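You operate a simulated robot arm through the tools that you are given. There is no shell and no other tool. Be economical: measure what you need, move in short steps, check, and stop when the job is done.

Carry out the task below with a simulated robot arm. There is one attempt and no reset: what you move stays moved.

## Task
The charger reads FULL: prove the shop battery under load before it rests.
Fine: charger off before the selector goes to USE; tester key once, watch for GOOD; selector to OFF.
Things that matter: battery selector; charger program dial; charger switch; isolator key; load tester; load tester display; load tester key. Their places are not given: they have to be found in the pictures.

It is judged by the outcome, as a careful person would: the job done as asked, and still so three seconds after it is handed in. It fails if anything else is knocked over, pushed out of place, dropped, spilled or broken.

## Robot
A 7-joint arm with a two-finger parallel gripper, fixed in place. Base frame: the origin is at the foot of the arm, x ahead of it, y to its left, z up. Units: m, degrees, N and s.
With the tool pointing down near the work surface it reaches from about 0.24 to 0.68 m from the base axis. Its first joint turns from -66.0 to 66.0 degrees. Payload 2.4 kg.
The TCP is the grasp point between the finger pads, 0.03 m short of the fingertips. In the tool frame z runs along the fingers and y along their closing line. Largest opening 0.094 m; finger width 0.028, thickness 0.01; the body of the gripper, 0.05 by 0.096 m, starts 0.055 m behind the TCP.
Orientation is that of the tool frame in the base frame, as a unit quaternion [x, y, z, w]. With the fingers straight down and closing along the base's y, the tool's x points along the base's -x, its y along +y and its z along -z.

## Interface
- The arm moves only by the tool servo_tool. Its argument "series" is a list of rows, each an object of numbers (a shift or turn left out is 0, a gripper value left out holds the last): "gripper": the closure, from 0 (fully open) to 1 (shut); "x", "y", "z": the shift along the base's x, y, z in units of 50 mm (1.0 is 50 mm); "wx", "wy", "wz": the turn, a rotation vector about the base's x, y, z in units of 6 degrees (1.0 is 6 degrees). In form: [{"gripper": .., "x": .., "y": .., "z": .., "wx": .., "wy": .., "wz": ..}, ...]. A call has 1 to 12 rows; each row shifts and turns the commanded pose from where the row before left it. A call with a number of a shift or a turn outside -1 to 1 is refused whole. Each row takes 0.2 s and may step no farther than 0.05 m and 8.6 degrees from the row before; otherwise, or with a gripper value out of range, the whole call is refused. Where a pose cannot be reached the arm comes as near as it can. A force on the tool above 40 N (or 10 N above the force at the start of the call, whichever is more), or a blocked arm, ends the call early, and 0.2 s more pass. Each finger travels about 0.153 m/s and halts on what it meets, pressing with about 45 N; the grip force reading is that of the motor and also rises with nothing between the fingers. The clock runs only during rows and for 0.2 s after the last one: add rows that do not move to give the fingers time. It gives the time, the measured TCP pose, the force on the tool (base axes), the opening and the grip force at its end, in the units of the frame above (readings bear some noise), with the torque about the TCP (base axes, N m) and any sound that the robot's microphone picked up.
- Cameras (640 x 400 px; columns grow to the right, rows downward): "scene" is fixed at [0.0261, 0.4747, 1.4258]; the picture's right is [-0.82, -0.57, 0.00], its down [-0.42, 0.60, -0.68] and it looks along [0.39, -0.56, -0.73] (base axes); focal length 332 px, centre (320, 200). "wrist" rides on the gripper at [0.076, 0.014, -0.102] in the tool frame; the picture's right is [-0.18, 0.98, 0.00], its down [-0.75, -0.14, -0.64] and it looks along [-0.63, -0.12, 0.77] (tool axes); focal length 243 px, centre (320, 200).
- get_image(camera): a new picture of that camera. The clock stands still meanwhile.
- point_at(camera, pixels): for up to 12 pixels [column, row] of the newest picture of that camera ("zoom" is the newest enlarged one), the place [x, y, z] in the base frame of the surface seen there, good to about 0.002 m. The clock stands still meanwhile.
- inspect(camera, box): a new picture of the part [left, top, right, bottom] of that camera's present view, enlarged. The clock stands still meanwhile.
- finish_job(): hands the job in; it is judged then, once.

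Keep the steps short. Do not move on a guess: measure, check each grasp and each placing, and mend mistakes. In all there are 80 turns and 54 pictures (those below and enlarged ones count). Leave the gripper open and the arm clear of the work at the hand-in unless told otherwise, and finish with a single line.

The tools are called after "Emit:" as a command line: name --argument value ..., lists and objects as JSON in quotes. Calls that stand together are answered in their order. servo_tool: Moves the arm, as the interface text tells. Its arguments: {"type":"object","properties":{"series":{"type":"array"}},"required":["series"]} The other tools are called the same way: get_image (camera) takes a picture; point_at (camera, pixels) gives the place of the surface under pixels of a picture; inspect (camera, box) takes an enlarged picture of a part of a camera's view; finish_job () hands the job in.

At the start:

```text
clock: 0.0
tool_pos: [0.3682, 0.203, 1.1273]
orientation: [0.0, 1.0, 0.0, 0.0]
contact_force: [-0.5, 0.1, 0.5]
ft_torque: [-0.03, -0.02, 0.03]
opening: 0.094
grip_force: 0.0
```

scene: 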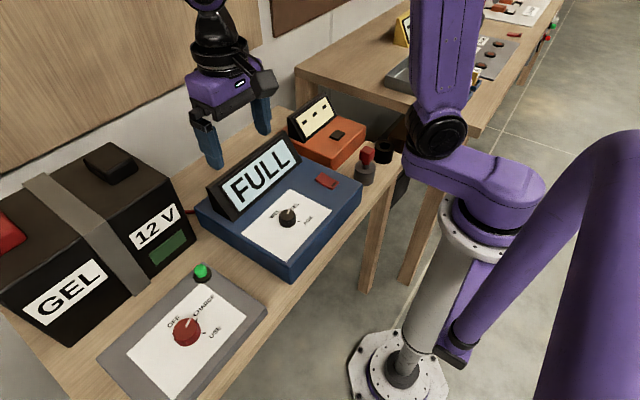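
wrist: 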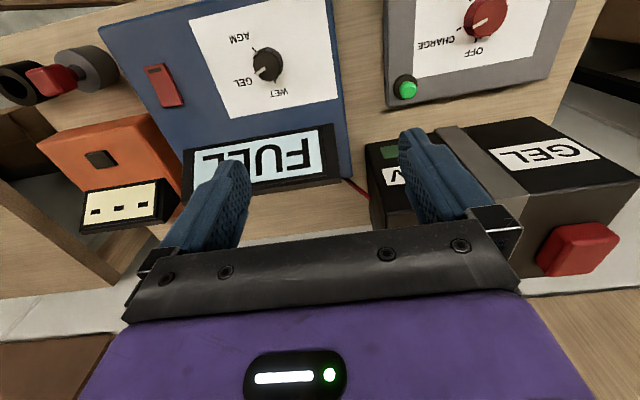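

I see the charger (blue, reading FULL), its red switch near (327,181), the selector at (187,330), and the orange tester with a dark key at (338,135). I'll enlarge these areas next.

Emit:
inspect --camera "scene" --box '[190, 80, 410, 280]'

Emit:
inspect --camera "scene" --box '[90, 250, 290, 400]'

Emit:
point_at --camera "scene" --pixels '[[327, 181], [320, 176], [335, 185], [338, 135], [187, 330], [192, 318], [202, 272], [288, 216], [365, 170], [320, 115], [300, 250], [150, 375]]'

```text
2.00 times, centred on (300, 180) of scene
```

zoom: 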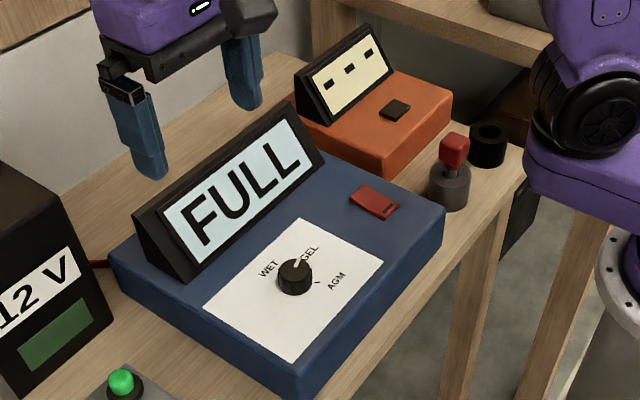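

```text
2.67 times, centred on (190, 325) of scene
```

zoom: 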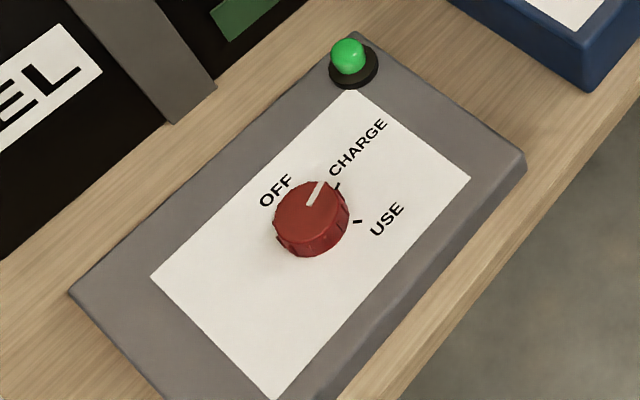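

```text
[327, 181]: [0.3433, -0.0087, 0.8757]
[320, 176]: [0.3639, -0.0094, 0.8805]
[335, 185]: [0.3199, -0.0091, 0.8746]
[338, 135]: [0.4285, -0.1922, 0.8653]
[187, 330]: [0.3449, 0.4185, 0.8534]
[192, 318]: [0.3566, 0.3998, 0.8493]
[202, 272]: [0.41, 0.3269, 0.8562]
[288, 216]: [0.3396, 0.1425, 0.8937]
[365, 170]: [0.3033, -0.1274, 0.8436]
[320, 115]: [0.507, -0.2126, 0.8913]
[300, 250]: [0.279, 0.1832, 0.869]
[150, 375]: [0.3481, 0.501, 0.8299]
```

Selector points to CHARGE, with ticks visible. I'll measure its knob and labels, then look closer at the switch and the tester.

Emit:
point_at --camera "zoom" --pixels '[[320, 184], [308, 208], [338, 186], [357, 222], [275, 192], [386, 220], [358, 148], [277, 215], [347, 210], [310, 255], [290, 330], [420, 200]]'

Emit:
inspect --camera "scene" --box '[295, 160, 359, 200]'

Emit:
inspect --camera "scene" --box '[280, 85, 400, 190]'

```text
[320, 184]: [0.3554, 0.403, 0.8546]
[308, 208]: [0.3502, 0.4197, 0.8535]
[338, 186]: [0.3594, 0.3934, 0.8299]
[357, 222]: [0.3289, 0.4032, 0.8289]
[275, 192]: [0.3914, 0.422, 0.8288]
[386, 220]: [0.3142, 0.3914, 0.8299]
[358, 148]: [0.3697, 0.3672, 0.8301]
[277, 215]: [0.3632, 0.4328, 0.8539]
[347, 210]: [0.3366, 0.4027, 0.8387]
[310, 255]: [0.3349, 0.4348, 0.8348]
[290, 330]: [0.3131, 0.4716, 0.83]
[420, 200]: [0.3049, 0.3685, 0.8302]
```

```text
10.00 times, centred on (327, 180) of scene
```

zoom: 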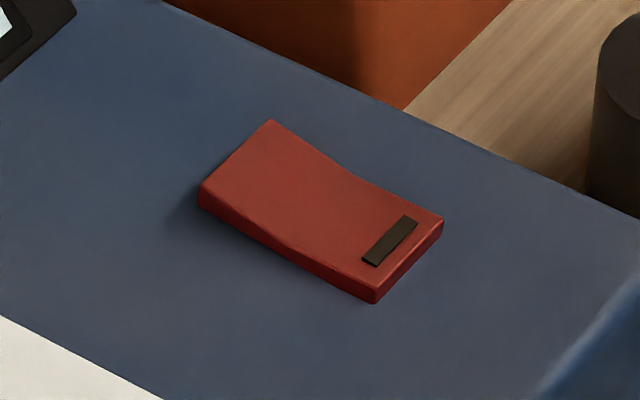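

```text
3.81 times, centred on (340, 138) of scene
```

zoom: 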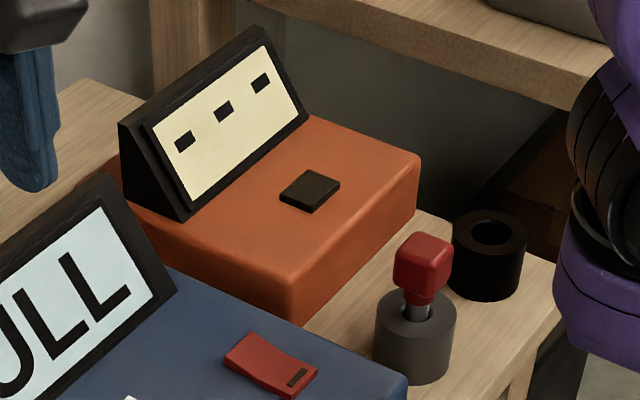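

The rocker's marked (near) end looks pressed and the far end raised, so I'll measure both ends, plus the tester key and its housing.

Emit:
point_at --camera "scene" --pixels '[[322.2, 173.5], [317, 177.5], [322.5, 177], [326, 180], [330, 182], [334, 181.5], [332, 187.5], [336.5, 181.5], [345, 185], [310, 175]]'

Emit:
point_at --camera "zoom" --pixels '[[310, 187], [285, 193], [325, 175], [312, 207], [338, 186], [260, 210], [350, 230], [380, 150], [425, 250], [415, 320], [490, 232], [262, 35]]'

```text
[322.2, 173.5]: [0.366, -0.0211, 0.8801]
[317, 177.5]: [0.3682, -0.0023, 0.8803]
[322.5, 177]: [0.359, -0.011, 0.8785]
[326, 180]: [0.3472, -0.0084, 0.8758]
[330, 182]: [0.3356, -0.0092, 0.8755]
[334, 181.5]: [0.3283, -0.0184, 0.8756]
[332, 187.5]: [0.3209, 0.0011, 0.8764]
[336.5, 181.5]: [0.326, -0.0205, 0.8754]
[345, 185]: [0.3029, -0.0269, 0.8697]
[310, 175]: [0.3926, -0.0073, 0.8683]
```

```text
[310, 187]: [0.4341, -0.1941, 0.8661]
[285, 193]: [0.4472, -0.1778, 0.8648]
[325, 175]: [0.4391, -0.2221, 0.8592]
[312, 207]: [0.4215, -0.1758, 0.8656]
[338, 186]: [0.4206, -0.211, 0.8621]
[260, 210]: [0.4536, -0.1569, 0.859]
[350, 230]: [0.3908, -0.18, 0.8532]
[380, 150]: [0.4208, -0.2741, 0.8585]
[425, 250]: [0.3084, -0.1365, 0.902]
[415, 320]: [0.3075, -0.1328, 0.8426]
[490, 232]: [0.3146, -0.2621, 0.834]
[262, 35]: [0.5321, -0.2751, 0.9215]
```

I'll measure the display housings for clearance, plus the charger's program dial and battery.

Emit:
point_at --camera "scene" --pixels '[[288, 140], [297, 143], [300, 160], [240, 210], [212, 190], [325, 98], [333, 118], [300, 130], [283, 212], [202, 268], [160, 205], [175, 255]]'

```text
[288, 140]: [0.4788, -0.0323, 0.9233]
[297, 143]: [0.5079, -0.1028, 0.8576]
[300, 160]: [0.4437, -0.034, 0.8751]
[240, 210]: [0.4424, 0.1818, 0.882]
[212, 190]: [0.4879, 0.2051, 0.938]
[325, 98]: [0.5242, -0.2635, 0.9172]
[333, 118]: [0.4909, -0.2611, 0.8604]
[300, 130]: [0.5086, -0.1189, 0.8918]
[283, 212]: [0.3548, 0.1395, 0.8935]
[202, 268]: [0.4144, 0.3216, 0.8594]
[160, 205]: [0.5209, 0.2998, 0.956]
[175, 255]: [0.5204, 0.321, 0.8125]
```

The switch's raised far end is at about (0.366,-0.011,0.880), and nothing tall is near. I'll close the gripper and move above it, high up.

Emit:
servo_tool --series '[{"gripper": 1, "y": -1}, {"y": -1}, {"y": -1}, {"y": -1}, {"y": -0.28, "z": -1}, {"z": -1}, {"z": -1}, {"z": -0.6}, {}]'

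```text
refused: row 5 steps farther than a row can; nothing moved
```

Row 5 combined two shifts and went over the limit, so I'm splitting it.

Emit:
servo_tool --series '[{"gripper": 1, "y": -0.9}, {"y": -0.9}, {"y": -0.9}, {"y": -0.9}, {"y": -0.68}, {"z": -0.9}, {"z": -0.9}, {"z": -0.9}, {"z": -0.9}, {}, {}]'

Emit:
get_image --camera "wrist"

```text
clock: 2.4
tool_pos: [0.3674, -0.0081, 0.9474]
orientation: [0.0, 1.0, 0.0, -0.001]
contact_force: [0.5, -0.2, 0.4]
ft_torque: [-0.01, 0.02, 0.0]
opening: 0.0
grip_force: 33.1
```

```text
47 pictures are left
```

wrist: 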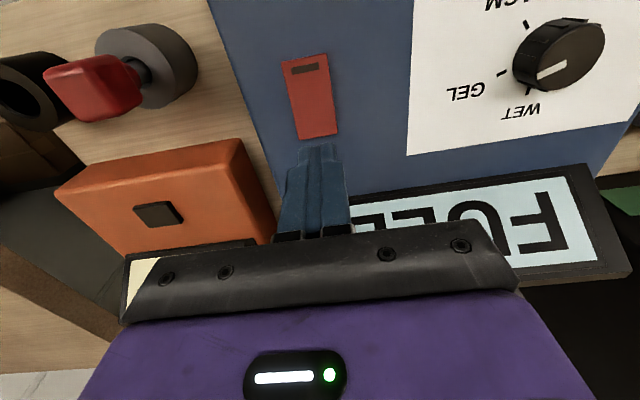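

The fingertips are right over the switch's raised end. I'll lower in small steps to press it.

Emit:
servo_tool --series '[{"x": 0.04, "y": -0.06, "z": -0.3}, {"z": -0.3}, {"z": -0.1}, {"z": -0.04}, {"z": -0.04}, {"z": -0.04}, {}]'

Emit:
inspect --camera "scene" --box '[190, 100, 390, 230]'

```text
clock: 3.8
tool_pos: [0.3714, -0.0151, 0.9069]
orientation: [0.0, 1.0, -0.001, 0.0]
contact_force: [-3.5, 0.2, 14.9]
ft_torque: [-0.06, 0.35, -0.06]
opening: 0.0
grip_force: 32.8
stopped in row 6: the force on the tool passed its limit at 54 N (the readings are from after the stop); the commanded pose is now the measured one
```

```text
3.08 times, centred on (290, 165) of scene
```

zoom: 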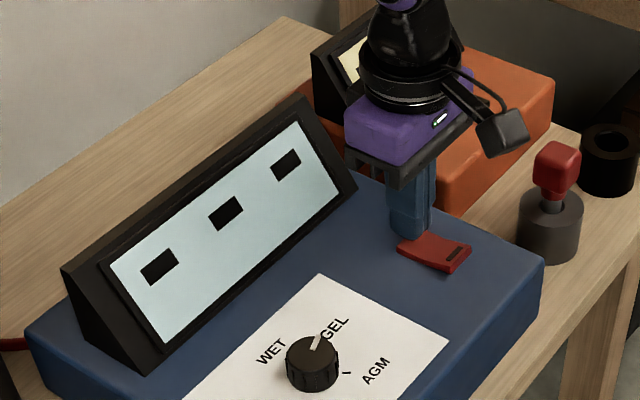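

The charger display went from FULL to dashes, so the charger is off. I'll lift, open, and move over the selector.

Emit:
servo_tool --series '[{"z": 0.6}, {"z": 0.9}, {"z": 0.9}, {"z": 0.9}, {"y": 0.9, "gripper": 0}, {"y": 0.9}, {"y": 0.9}, {"y": 0.9}, {"y": 0.9}, {"y": 0.9}, {"y": 0.9}, {"y": 0.9}]'

Emit:
get_image --camera "wrist"

Emit:
get_image --camera "scene"

```text
clock: 6.4
tool_pos: [0.3691, 0.345, 1.0721]
orientation: [0.0, 1.0, 0.0, -0.001]
contact_force: [-0.3, -0.7, 0.0]
ft_torque: [0.03, -0.01, 0.0]
opening: 0.094
grip_force: 0.1
```

```text
45 pictures are left
```

wrist: 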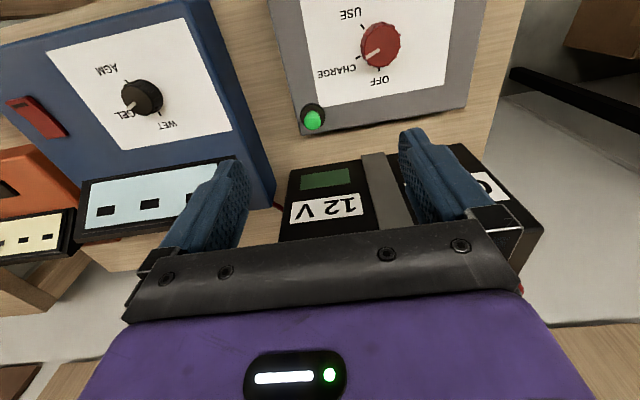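

```text
44 pictures are left
```

scene: 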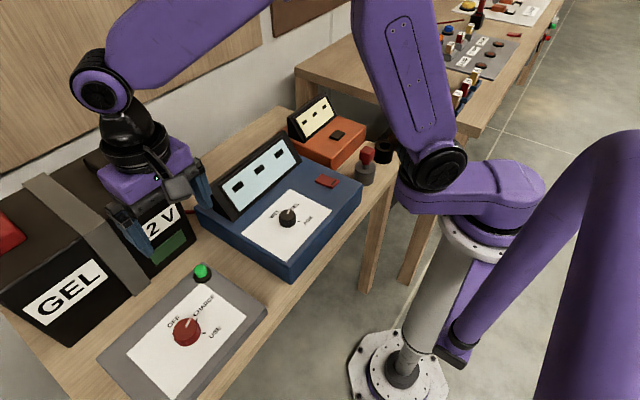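

Good view of the selector at (380,45). I'll enlarge it and measure the knob, ticks and battery edges.

Emit:
inspect --camera "wrist" --box '[290, 0, 470, 110]'

Emit:
point_at --camera "scene" --pixels '[[70, 343], [70, 290], [100, 260], [145, 296], [60, 240], [190, 240]]'

```text
3.56 times, centred on (380, 55) of wrist
```

zoom: 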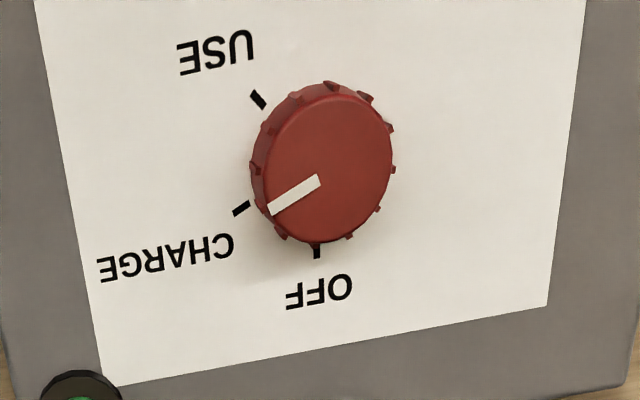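

```text
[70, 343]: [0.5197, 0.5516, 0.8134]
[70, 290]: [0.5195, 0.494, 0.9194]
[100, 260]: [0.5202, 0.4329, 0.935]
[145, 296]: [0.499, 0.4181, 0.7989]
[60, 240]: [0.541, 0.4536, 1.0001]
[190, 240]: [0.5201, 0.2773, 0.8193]
```

Emit:
point_at --camera "zoom" --pixels '[[253, 94], [264, 105], [236, 212], [247, 205], [316, 255], [316, 247], [270, 210], [317, 181], [268, 150], [388, 150], [330, 100], [320, 238]]'

```text
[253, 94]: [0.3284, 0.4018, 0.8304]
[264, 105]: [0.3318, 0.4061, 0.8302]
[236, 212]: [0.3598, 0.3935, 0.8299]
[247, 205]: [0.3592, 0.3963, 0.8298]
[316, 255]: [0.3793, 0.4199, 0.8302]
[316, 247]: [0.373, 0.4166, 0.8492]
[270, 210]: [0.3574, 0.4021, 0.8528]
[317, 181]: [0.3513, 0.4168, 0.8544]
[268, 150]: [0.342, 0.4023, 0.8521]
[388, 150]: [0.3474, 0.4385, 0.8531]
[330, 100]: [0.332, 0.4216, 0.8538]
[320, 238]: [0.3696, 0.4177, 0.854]
```

Knob centre is about (0.350,0.420), radius 0.02. OFF, CHARGE and USE lie at 0°, -70° and -140°. I'll centre over it while turning the tool +60° so the later turn stays well within range.

Emit:
servo_tool --series '[{"x": -0.1, "y": 0.4, "wz": 1}, {"x": -0.1, "y": 0.4, "wz": 1}, {"x": -0.1, "y": 0.4, "wz": 1}, {"x": -0.08, "y": 0.3, "wz": 1}, {"wz": 1}, {"wz": 1}, {"wz": 1, "z": -0.6}, {"wz": 1, "z": -0.7}, {"wz": 1, "z": -0.8}, {"wz": 1, "z": -0.8}, {}]'

Emit:
get_image --camera "wrist"

Emit:
get_image --camera "scene"

```text
clock: 8.8
tool_pos: [0.3509, 0.419, 0.9273]
orientation: [-0.501, 0.866, 0.0, 0.0]
contact_force: [-0.6, -0.1, 0.2]
ft_torque: [0.01, -0.01, 0.0]
opening: 0.094
grip_force: 0.0
```

```text
42 pictures are left
```

wrist: 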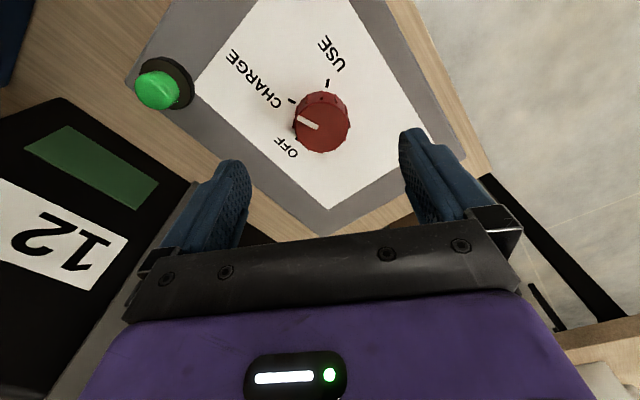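

```text
41 pictures are left
```

scene: 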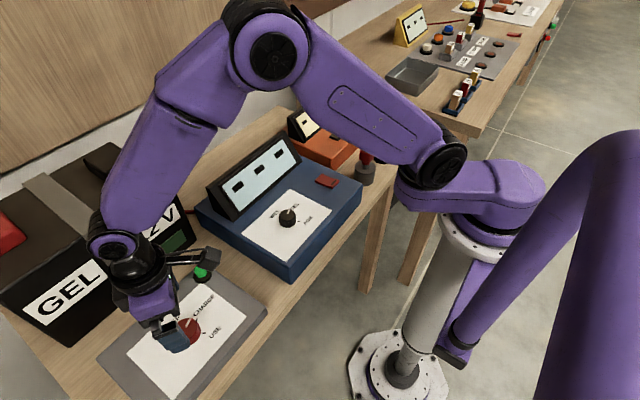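

The fingers straddle the knob. I'll lower them around it.

Emit:
servo_tool --series '[{"z": -0.4}, {"z": -0.4}, {"z": -0.26}, {"z": -0.2}, {}]'

Emit:
get_image --camera "wrist"

```text
clock: 10.0
tool_pos: [0.3511, 0.4208, 0.864]
orientation: [-0.5, 0.866, 0.0, 0.001]
contact_force: [-0.1, 0.1, -0.7]
ft_torque: [-0.01, -0.01, -0.02]
opening: 0.0941
grip_force: 0.0
```

```text
40 pictures are left
```

wrist: 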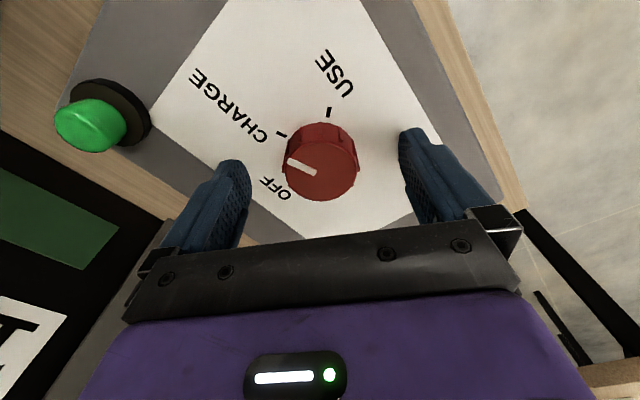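

The knob is centred between the fingers as projected. I'll close on it.

Emit:
servo_tool --series '[{"gripper": 1}, {}, {}, {}]'

```text
clock: 11.0
tool_pos: [0.3508, 0.4208, 0.8654]
orientation: [-0.5, 0.866, 0.0, 0.0]
contact_force: [-3.3, 2.0, -1.9]
ft_torque: [0.15, 0.07, -0.01]
opening: 0.0428
grip_force: 45.1
```

Gripped at 43 mm. Now I'll turn it -70° (clockwise from above) to USE.

Emit:
servo_tool --series '[{"wz": -1}, {"wz": -1}, {"wz": -1}, {"wz": -1}, {"wz": -1}, {"wz": -1}, {"wz": -1}, {"wz": -1}, {"wz": -1}, {"wz": -1}, {"wz": -1}, {"wz": -0.67}]'

Emit:
get_image --camera "wrist"

```text
clock: 13.6
tool_pos: [0.351, 0.4195, 0.8641]
orientation: [0.088, 0.996, 0.0, -0.001]
contact_force: [-13.7, -4.1, 19.6]
ft_torque: [-0.13, 1.05, 0.0]
opening: 0.0429
grip_force: 45.1
```

```text
39 pictures are left
```

wrist: 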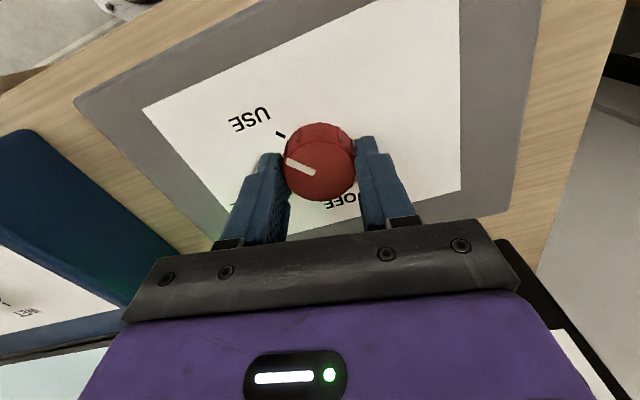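

The turn tracked, but there is a 20 N upward force, so I'll look at the scene before going on.

Emit:
get_image --camera "scene"

Emit:
inspect --camera "scene" --box '[90, 240, 270, 370]'

```text
38 pictures are left
```

scene: 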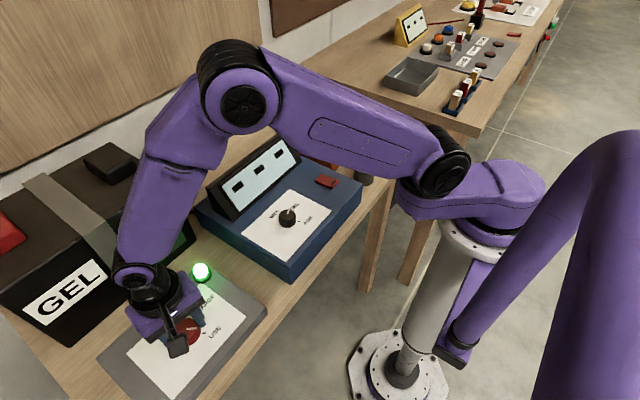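

```text
3.08 times, centred on (180, 305) of scene
```

zoom: 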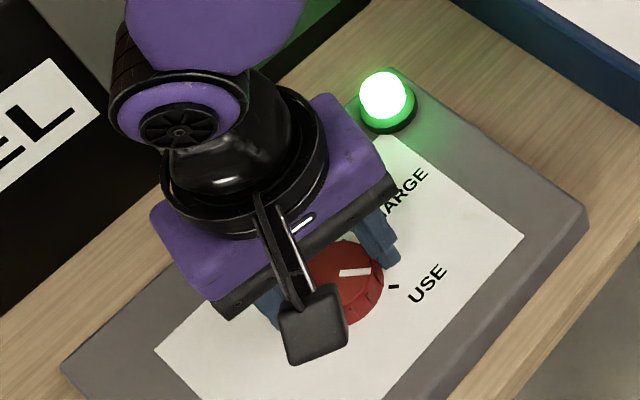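

The lamp lit green, so it's at USE, and nothing is touching. I'll release and rise straight up.

Emit:
servo_tool --series '[{"gripper": 0}, {}, {}, {"z": 0.5}, {"z": 0.9}, {"z": 0.9}, {"z": 0.9}, {"z": 0.9}]'

Emit:
inspect --camera "wrist" --box '[200, 0, 440, 150]'

Emit:
get_image --camera "scene"

```text
clock: 15.4
tool_pos: [0.3498, 0.4191, 1.0701]
orientation: [0.086, 0.996, 0.0, 0.001]
contact_force: [0.3, 0.6, -0.3]
ft_torque: [0.01, -0.03, 0.01]
opening: 0.0941
grip_force: 0.0
```

```text
2.67 times, centred on (320, 75) of wrist
```

zoom: 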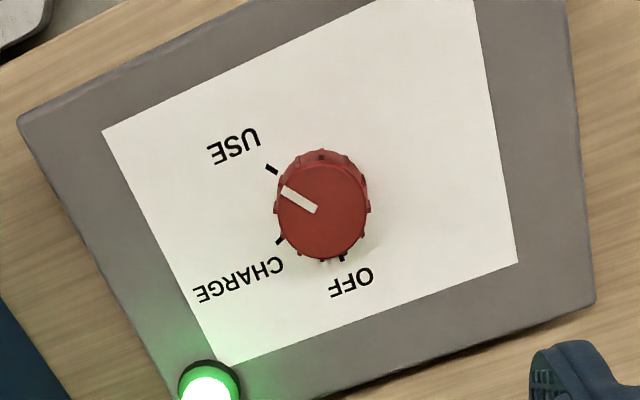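

```text
35 pictures are left
```

scene: 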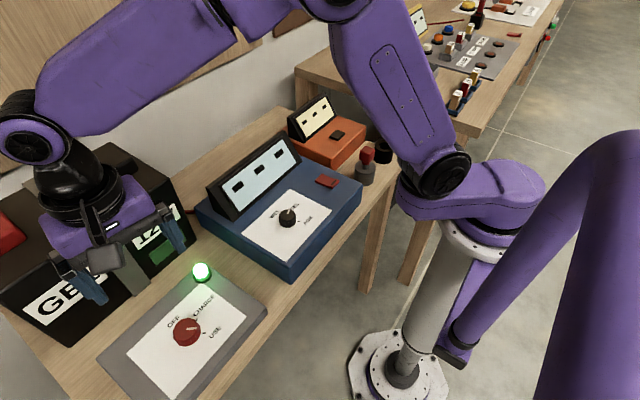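

The knob points at USE and the lamp is lit. Next I'll close the gripper and travel high to the tester key at about (0.434,-0.194).

Emit:
servo_tool --series '[{"gripper": 1, "y": -0.9, "wz": 0.6}, {"y": -0.9, "wz": 0.6}, {"y": -0.9, "wz": 0.45}, {"y": -0.9}, {"y": -0.9}, {"y": -0.9}, {"y": -0.9}, {"y": -0.9}, {"y": -0.9}, {"y": -0.9}, {"y": -0.9}, {"y": -0.9}]'

Emit:
servo_tool --series '[{"y": -0.9, "x": 0.2}, {"y": -0.56, "x": 0.5}, {"x": 0.5}, {"x": 0.48}, {"z": -0.8}, {"z": -0.8}, {}]'

Emit:
get_image --camera "wrist"

```text
clock: 18.0
tool_pos: [0.3522, -0.118, 1.0699]
orientation: [0.0, 1.0, 0.0, 0.0]
contact_force: [0.0, -0.1, 0.8]
ft_torque: [0.03, -0.02, 0.02]
opening: 0.0
grip_force: 33.5
```

```text
clock: 19.6
tool_pos: [0.4351, -0.1922, 0.9887]
orientation: [0.001, 1.0, 0.001, 0.0]
contact_force: [0.6, -1.0, 0.7]
ft_torque: [0.01, 0.0, 0.03]
opening: 0.0
grip_force: 33.1
```

```text
34 pictures are left
```

wrist: 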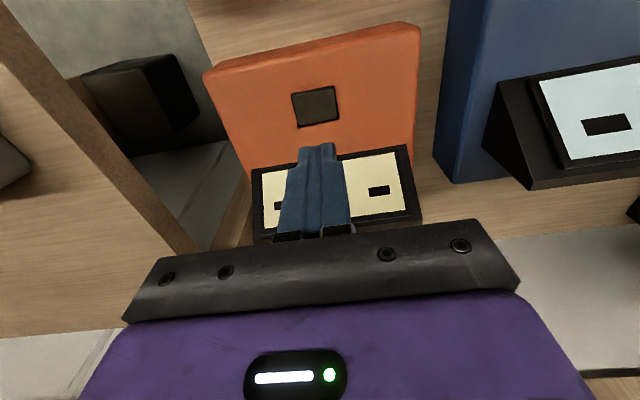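

Emit:
point_at --camera "wrist" --pixels '[[315, 106], [296, 95], [336, 90], [300, 125], [337, 119], [360, 100]]'

```text
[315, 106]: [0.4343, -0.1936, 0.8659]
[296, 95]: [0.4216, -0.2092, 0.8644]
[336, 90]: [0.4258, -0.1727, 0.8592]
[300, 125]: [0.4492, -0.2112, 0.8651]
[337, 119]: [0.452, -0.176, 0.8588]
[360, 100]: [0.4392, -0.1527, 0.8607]
```

Key centre (0.434,-0.194), top 0.866, and I'm above it. I'll go down just short of contact first.

Emit:
servo_tool --series '[{"z": -0.6}, {"z": -0.6}, {"z": -0.5}, {}]'

```text
clock: 20.6
tool_pos: [0.4355, -0.1934, 0.9042]
orientation: [0.001, 1.0, 0.0, 0.001]
contact_force: [-0.2, -0.4, 0.2]
ft_torque: [0.02, -0.01, 0.0]
opening: 0.0001
grip_force: 33.1
```

Now one single press.

Emit:
servo_tool --series '[{"z": -0.14}, {"z": -0.06}, {"z": -0.05}, {"z": -0.04}]'

Emit:
inspect --camera "scene" --box '[270, 70, 400, 180]'

```text
clock: 21.6
tool_pos: [0.4348, -0.1929, 0.8891]
orientation: [0.001, 1.0, 0.0, 0.001]
contact_force: [-6.1, -0.4, 19.0]
ft_torque: [0.0, 0.27, 0.05]
opening: 0.0
grip_force: 33.3
heard: click
```

```text
3.64 times, centred on (335, 125) of scene
```

zoom: 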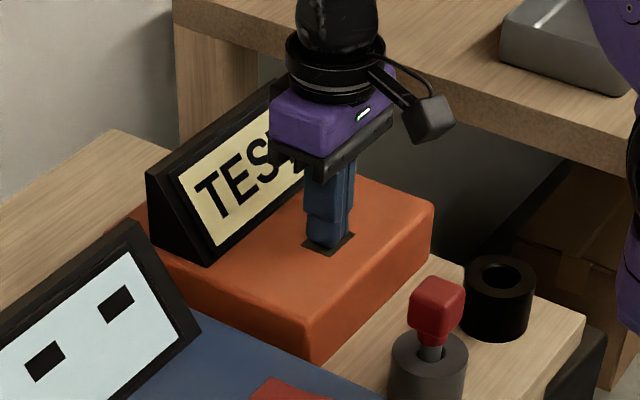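

The key clicked and the display shows "TEST…". I'll lift straight off and wait.

Emit:
servo_tool --series '[{"z": 0.5}, {"z": 0.9}, {"z": 0.9}, {"z": 0.9}, {}, {}, {}, {}, {}, {}]'

Emit:
get_image --camera "scene"

```text
clock: 23.8
tool_pos: [0.4357, -0.1922, 1.0515]
orientation: [0.0, 1.0, 0.0, 0.0]
contact_force: [-0.3, 0.0, -0.4]
ft_torque: [-0.01, -0.04, 0.01]
opening: 0.0
grip_force: 32.9
```

```text
32 pictures are left
```

scene: 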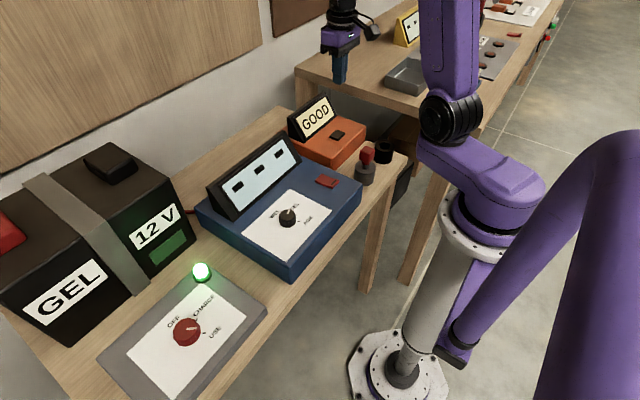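

The display reads GOOD. Now back to the selector, high up, opening the gripper and yawing -20° in preparation for the +140° turn to OFF.

Emit:
servo_tool --series '[{"x": -0.5, "y": 0.5}, {"x": -0.5, "y": 0.7}, {"x": -0.4, "y": 0.8}, {"x": -0.3, "y": 0.9}, {"y": 0.9}, {"y": 0.9}, {"y": 0.9}, {"y": 0.9, "gripper": 0}, {"y": 0.9}, {"y": 0.9}, {"y": 0.9}, {"y": 0.9}]'

Emit:
servo_tool --series '[{"y": 0.9, "wz": -1}, {"y": 0.9, "wz": -1}, {"y": 0.34, "wz": -1}, {"wz": -0.33}, {"z": -0.8}, {"z": -0.8}, {"z": -0.9}, {}]'

Emit:
get_image --camera "wrist"

```text
clock: 26.4
tool_pos: [0.3482, 0.3118, 1.0499]
orientation: [0.001, 1.0, 0.0, 0.0]
contact_force: [0.1, 0.0, -0.6]
ft_torque: [-0.04, 0.0, -0.01]
opening: 0.0942
grip_force: 0.1
```

```text
clock: 28.2
tool_pos: [0.3528, 0.4186, 0.9233]
orientation: [0.174, 0.985, 0.0, 0.0]
contact_force: [-0.2, 0.0, -0.3]
ft_torque: [-0.03, -0.03, -0.01]
opening: 0.0941
grip_force: 0.1
```

```text
31 pictures are left
```

wrist: 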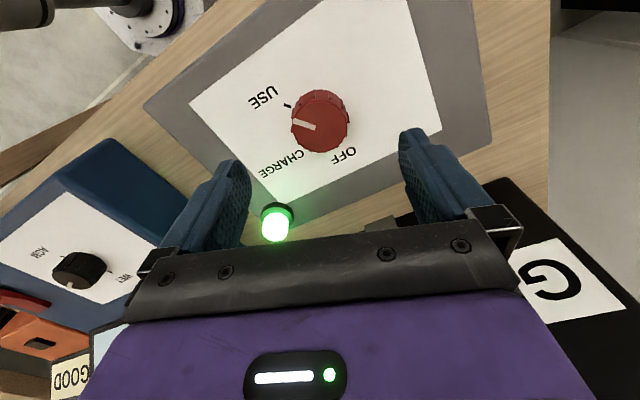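

Knob is between the fingers. I'll lower and grip.

Emit:
servo_tool --series '[{"z": -0.5, "x": -0.03}, {"z": -0.4, "y": 0.02}, {"z": -0.2}, {}, {"gripper": 1}, {}, {}, {}]'

```text
clock: 30.0
tool_pos: [0.3501, 0.4202, 0.8688]
orientation: [0.175, 0.985, 0.0, 0.0]
contact_force: [1.3, 0.4, -5.2]
ft_torque: [0.07, -0.09, 0.06]
opening: 0.0423
grip_force: 45.2
```

Gripped at 42 mm. Now I'll turn +70° first, then the other 70°.

Emit:
servo_tool --series '[{"wz": 1}, {"wz": 1}, {"wz": 1}, {"wz": 1}, {"wz": 1}, {"wz": 1}, {"wz": 1}, {"wz": 1}, {"wz": 1}, {"wz": 1}, {"wz": 1}, {"wz": 0.67}]'

Emit:
get_image --camera "wrist"

```text
clock: 32.6
tool_pos: [0.3499, 0.4189, 0.8703]
orientation: [-0.423, 0.906, -0.001, -0.001]
contact_force: [3.7, -10.9, -18.6]
ft_torque: [0.05, -0.36, 0.02]
opening: 0.0416
grip_force: 44.4
```

```text
30 pictures are left
```

wrist: 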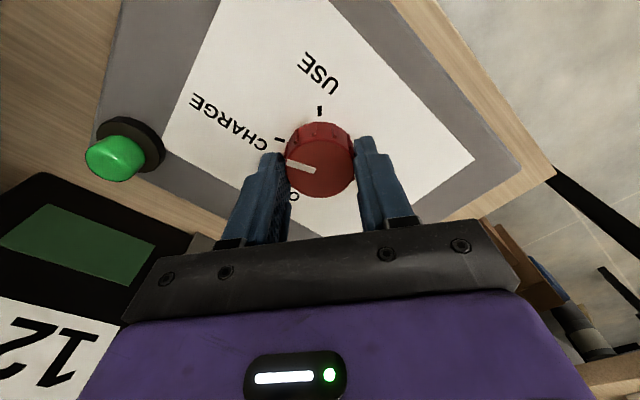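

It's at CHARGE and the lamp is off. About 19 N has built up, so I'll release and regrip to relieve it.

Emit:
servo_tool --series '[{"gripper": 0}, {}, {}, {"x": 0.02, "y": 0.02, "z": -0.06}, {}, {"gripper": 1}, {}, {}, {}]'

Emit:
servo_tool --series '[{"wz": 1}, {"wz": 1}, {"wz": 1}, {"wz": 1}, {"wz": 1}, {"wz": 1}, {"wz": 1}, {"wz": 1}, {"wz": 1}, {"wz": 1}, {"wz": 1}, {"wz": 0.67}]'

Emit:
get_image --camera "wrist"

```text
clock: 34.6
tool_pos: [0.3507, 0.4211, 0.8669]
orientation: [-0.422, 0.907, 0.0, 0.0]
contact_force: [2.9, -2.3, -0.2]
ft_torque: [-0.1, -0.12, 0.0]
opening: 0.0423
grip_force: 45.1
```

```text
clock: 37.2
tool_pos: [0.3493, 0.4214, 0.8666]
orientation: [0.866, -0.499, 0.0, 0.001]
contact_force: [-6.1, -15.6, 20.3]
ft_torque: [-0.04, 0.47, -0.03]
opening: 0.0421
grip_force: 45.2
```

```text
29 pictures are left
```

wrist: 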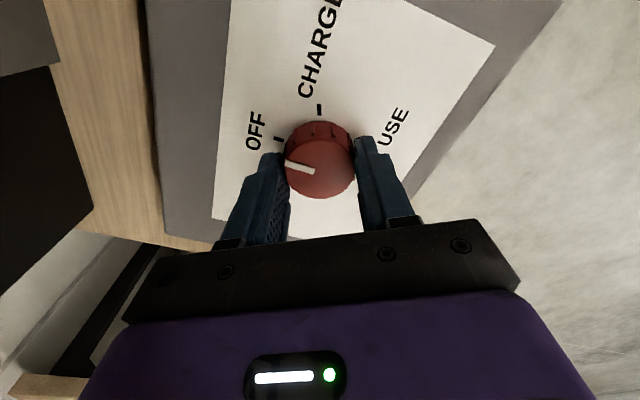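

The pointer is at OFF. I'll release, rise, and check.

Emit:
servo_tool --series '[{"gripper": 0}, {}, {}, {"z": 0.4}, {"z": 0.9}, {"z": 0.9}, {"z": 0.9}, {"z": 0.9}, {"wz": -1}, {"wz": -1}, {"wz": -1}]'

Emit:
get_image --camera "scene"

Emit:
inspect --camera "scene" --box '[100, 250, 270, 380]'

```text
clock: 39.6
tool_pos: [0.3515, 0.4234, 1.0671]
orientation: [0.777, -0.63, 0.0, 0.0]
contact_force: [0.0, -0.2, -0.5]
ft_torque: [0.04, 0.0, 0.03]
opening: 0.0942
grip_force: 0.1
```

```text
28 pictures are left
```

scene: 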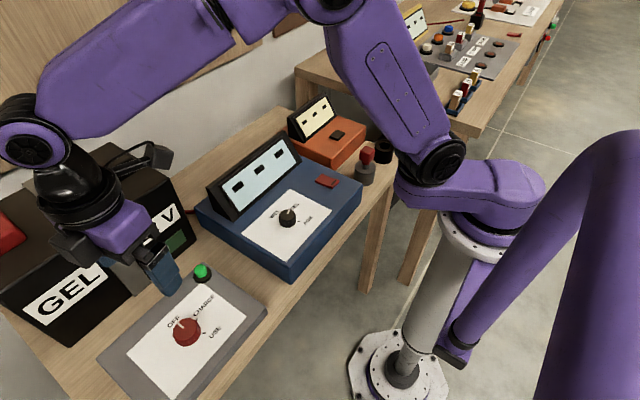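

```text
3.08 times, centred on (185, 315) of scene
```

zoom: 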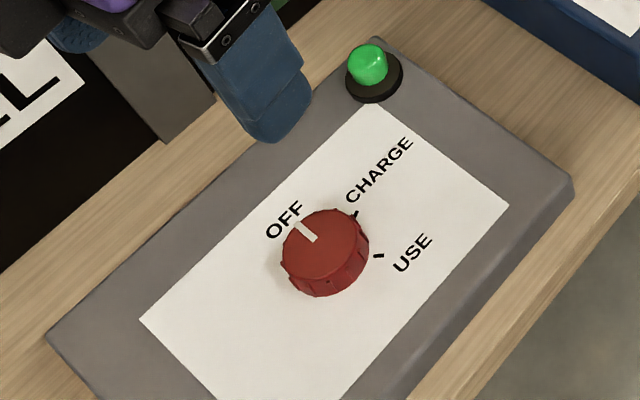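

The selector points at OFF, the lamp is out, the charger is off, and the key and isolator are undisturbed. The gripper is open and clear, so I'm handing in.

Emit:
finish_job

```text
The job is handed in.
```

The charger was switched off, the selector set to USE, the tester key pressed once and GOOD seen, and the selector left at OFF; the job is handed in.
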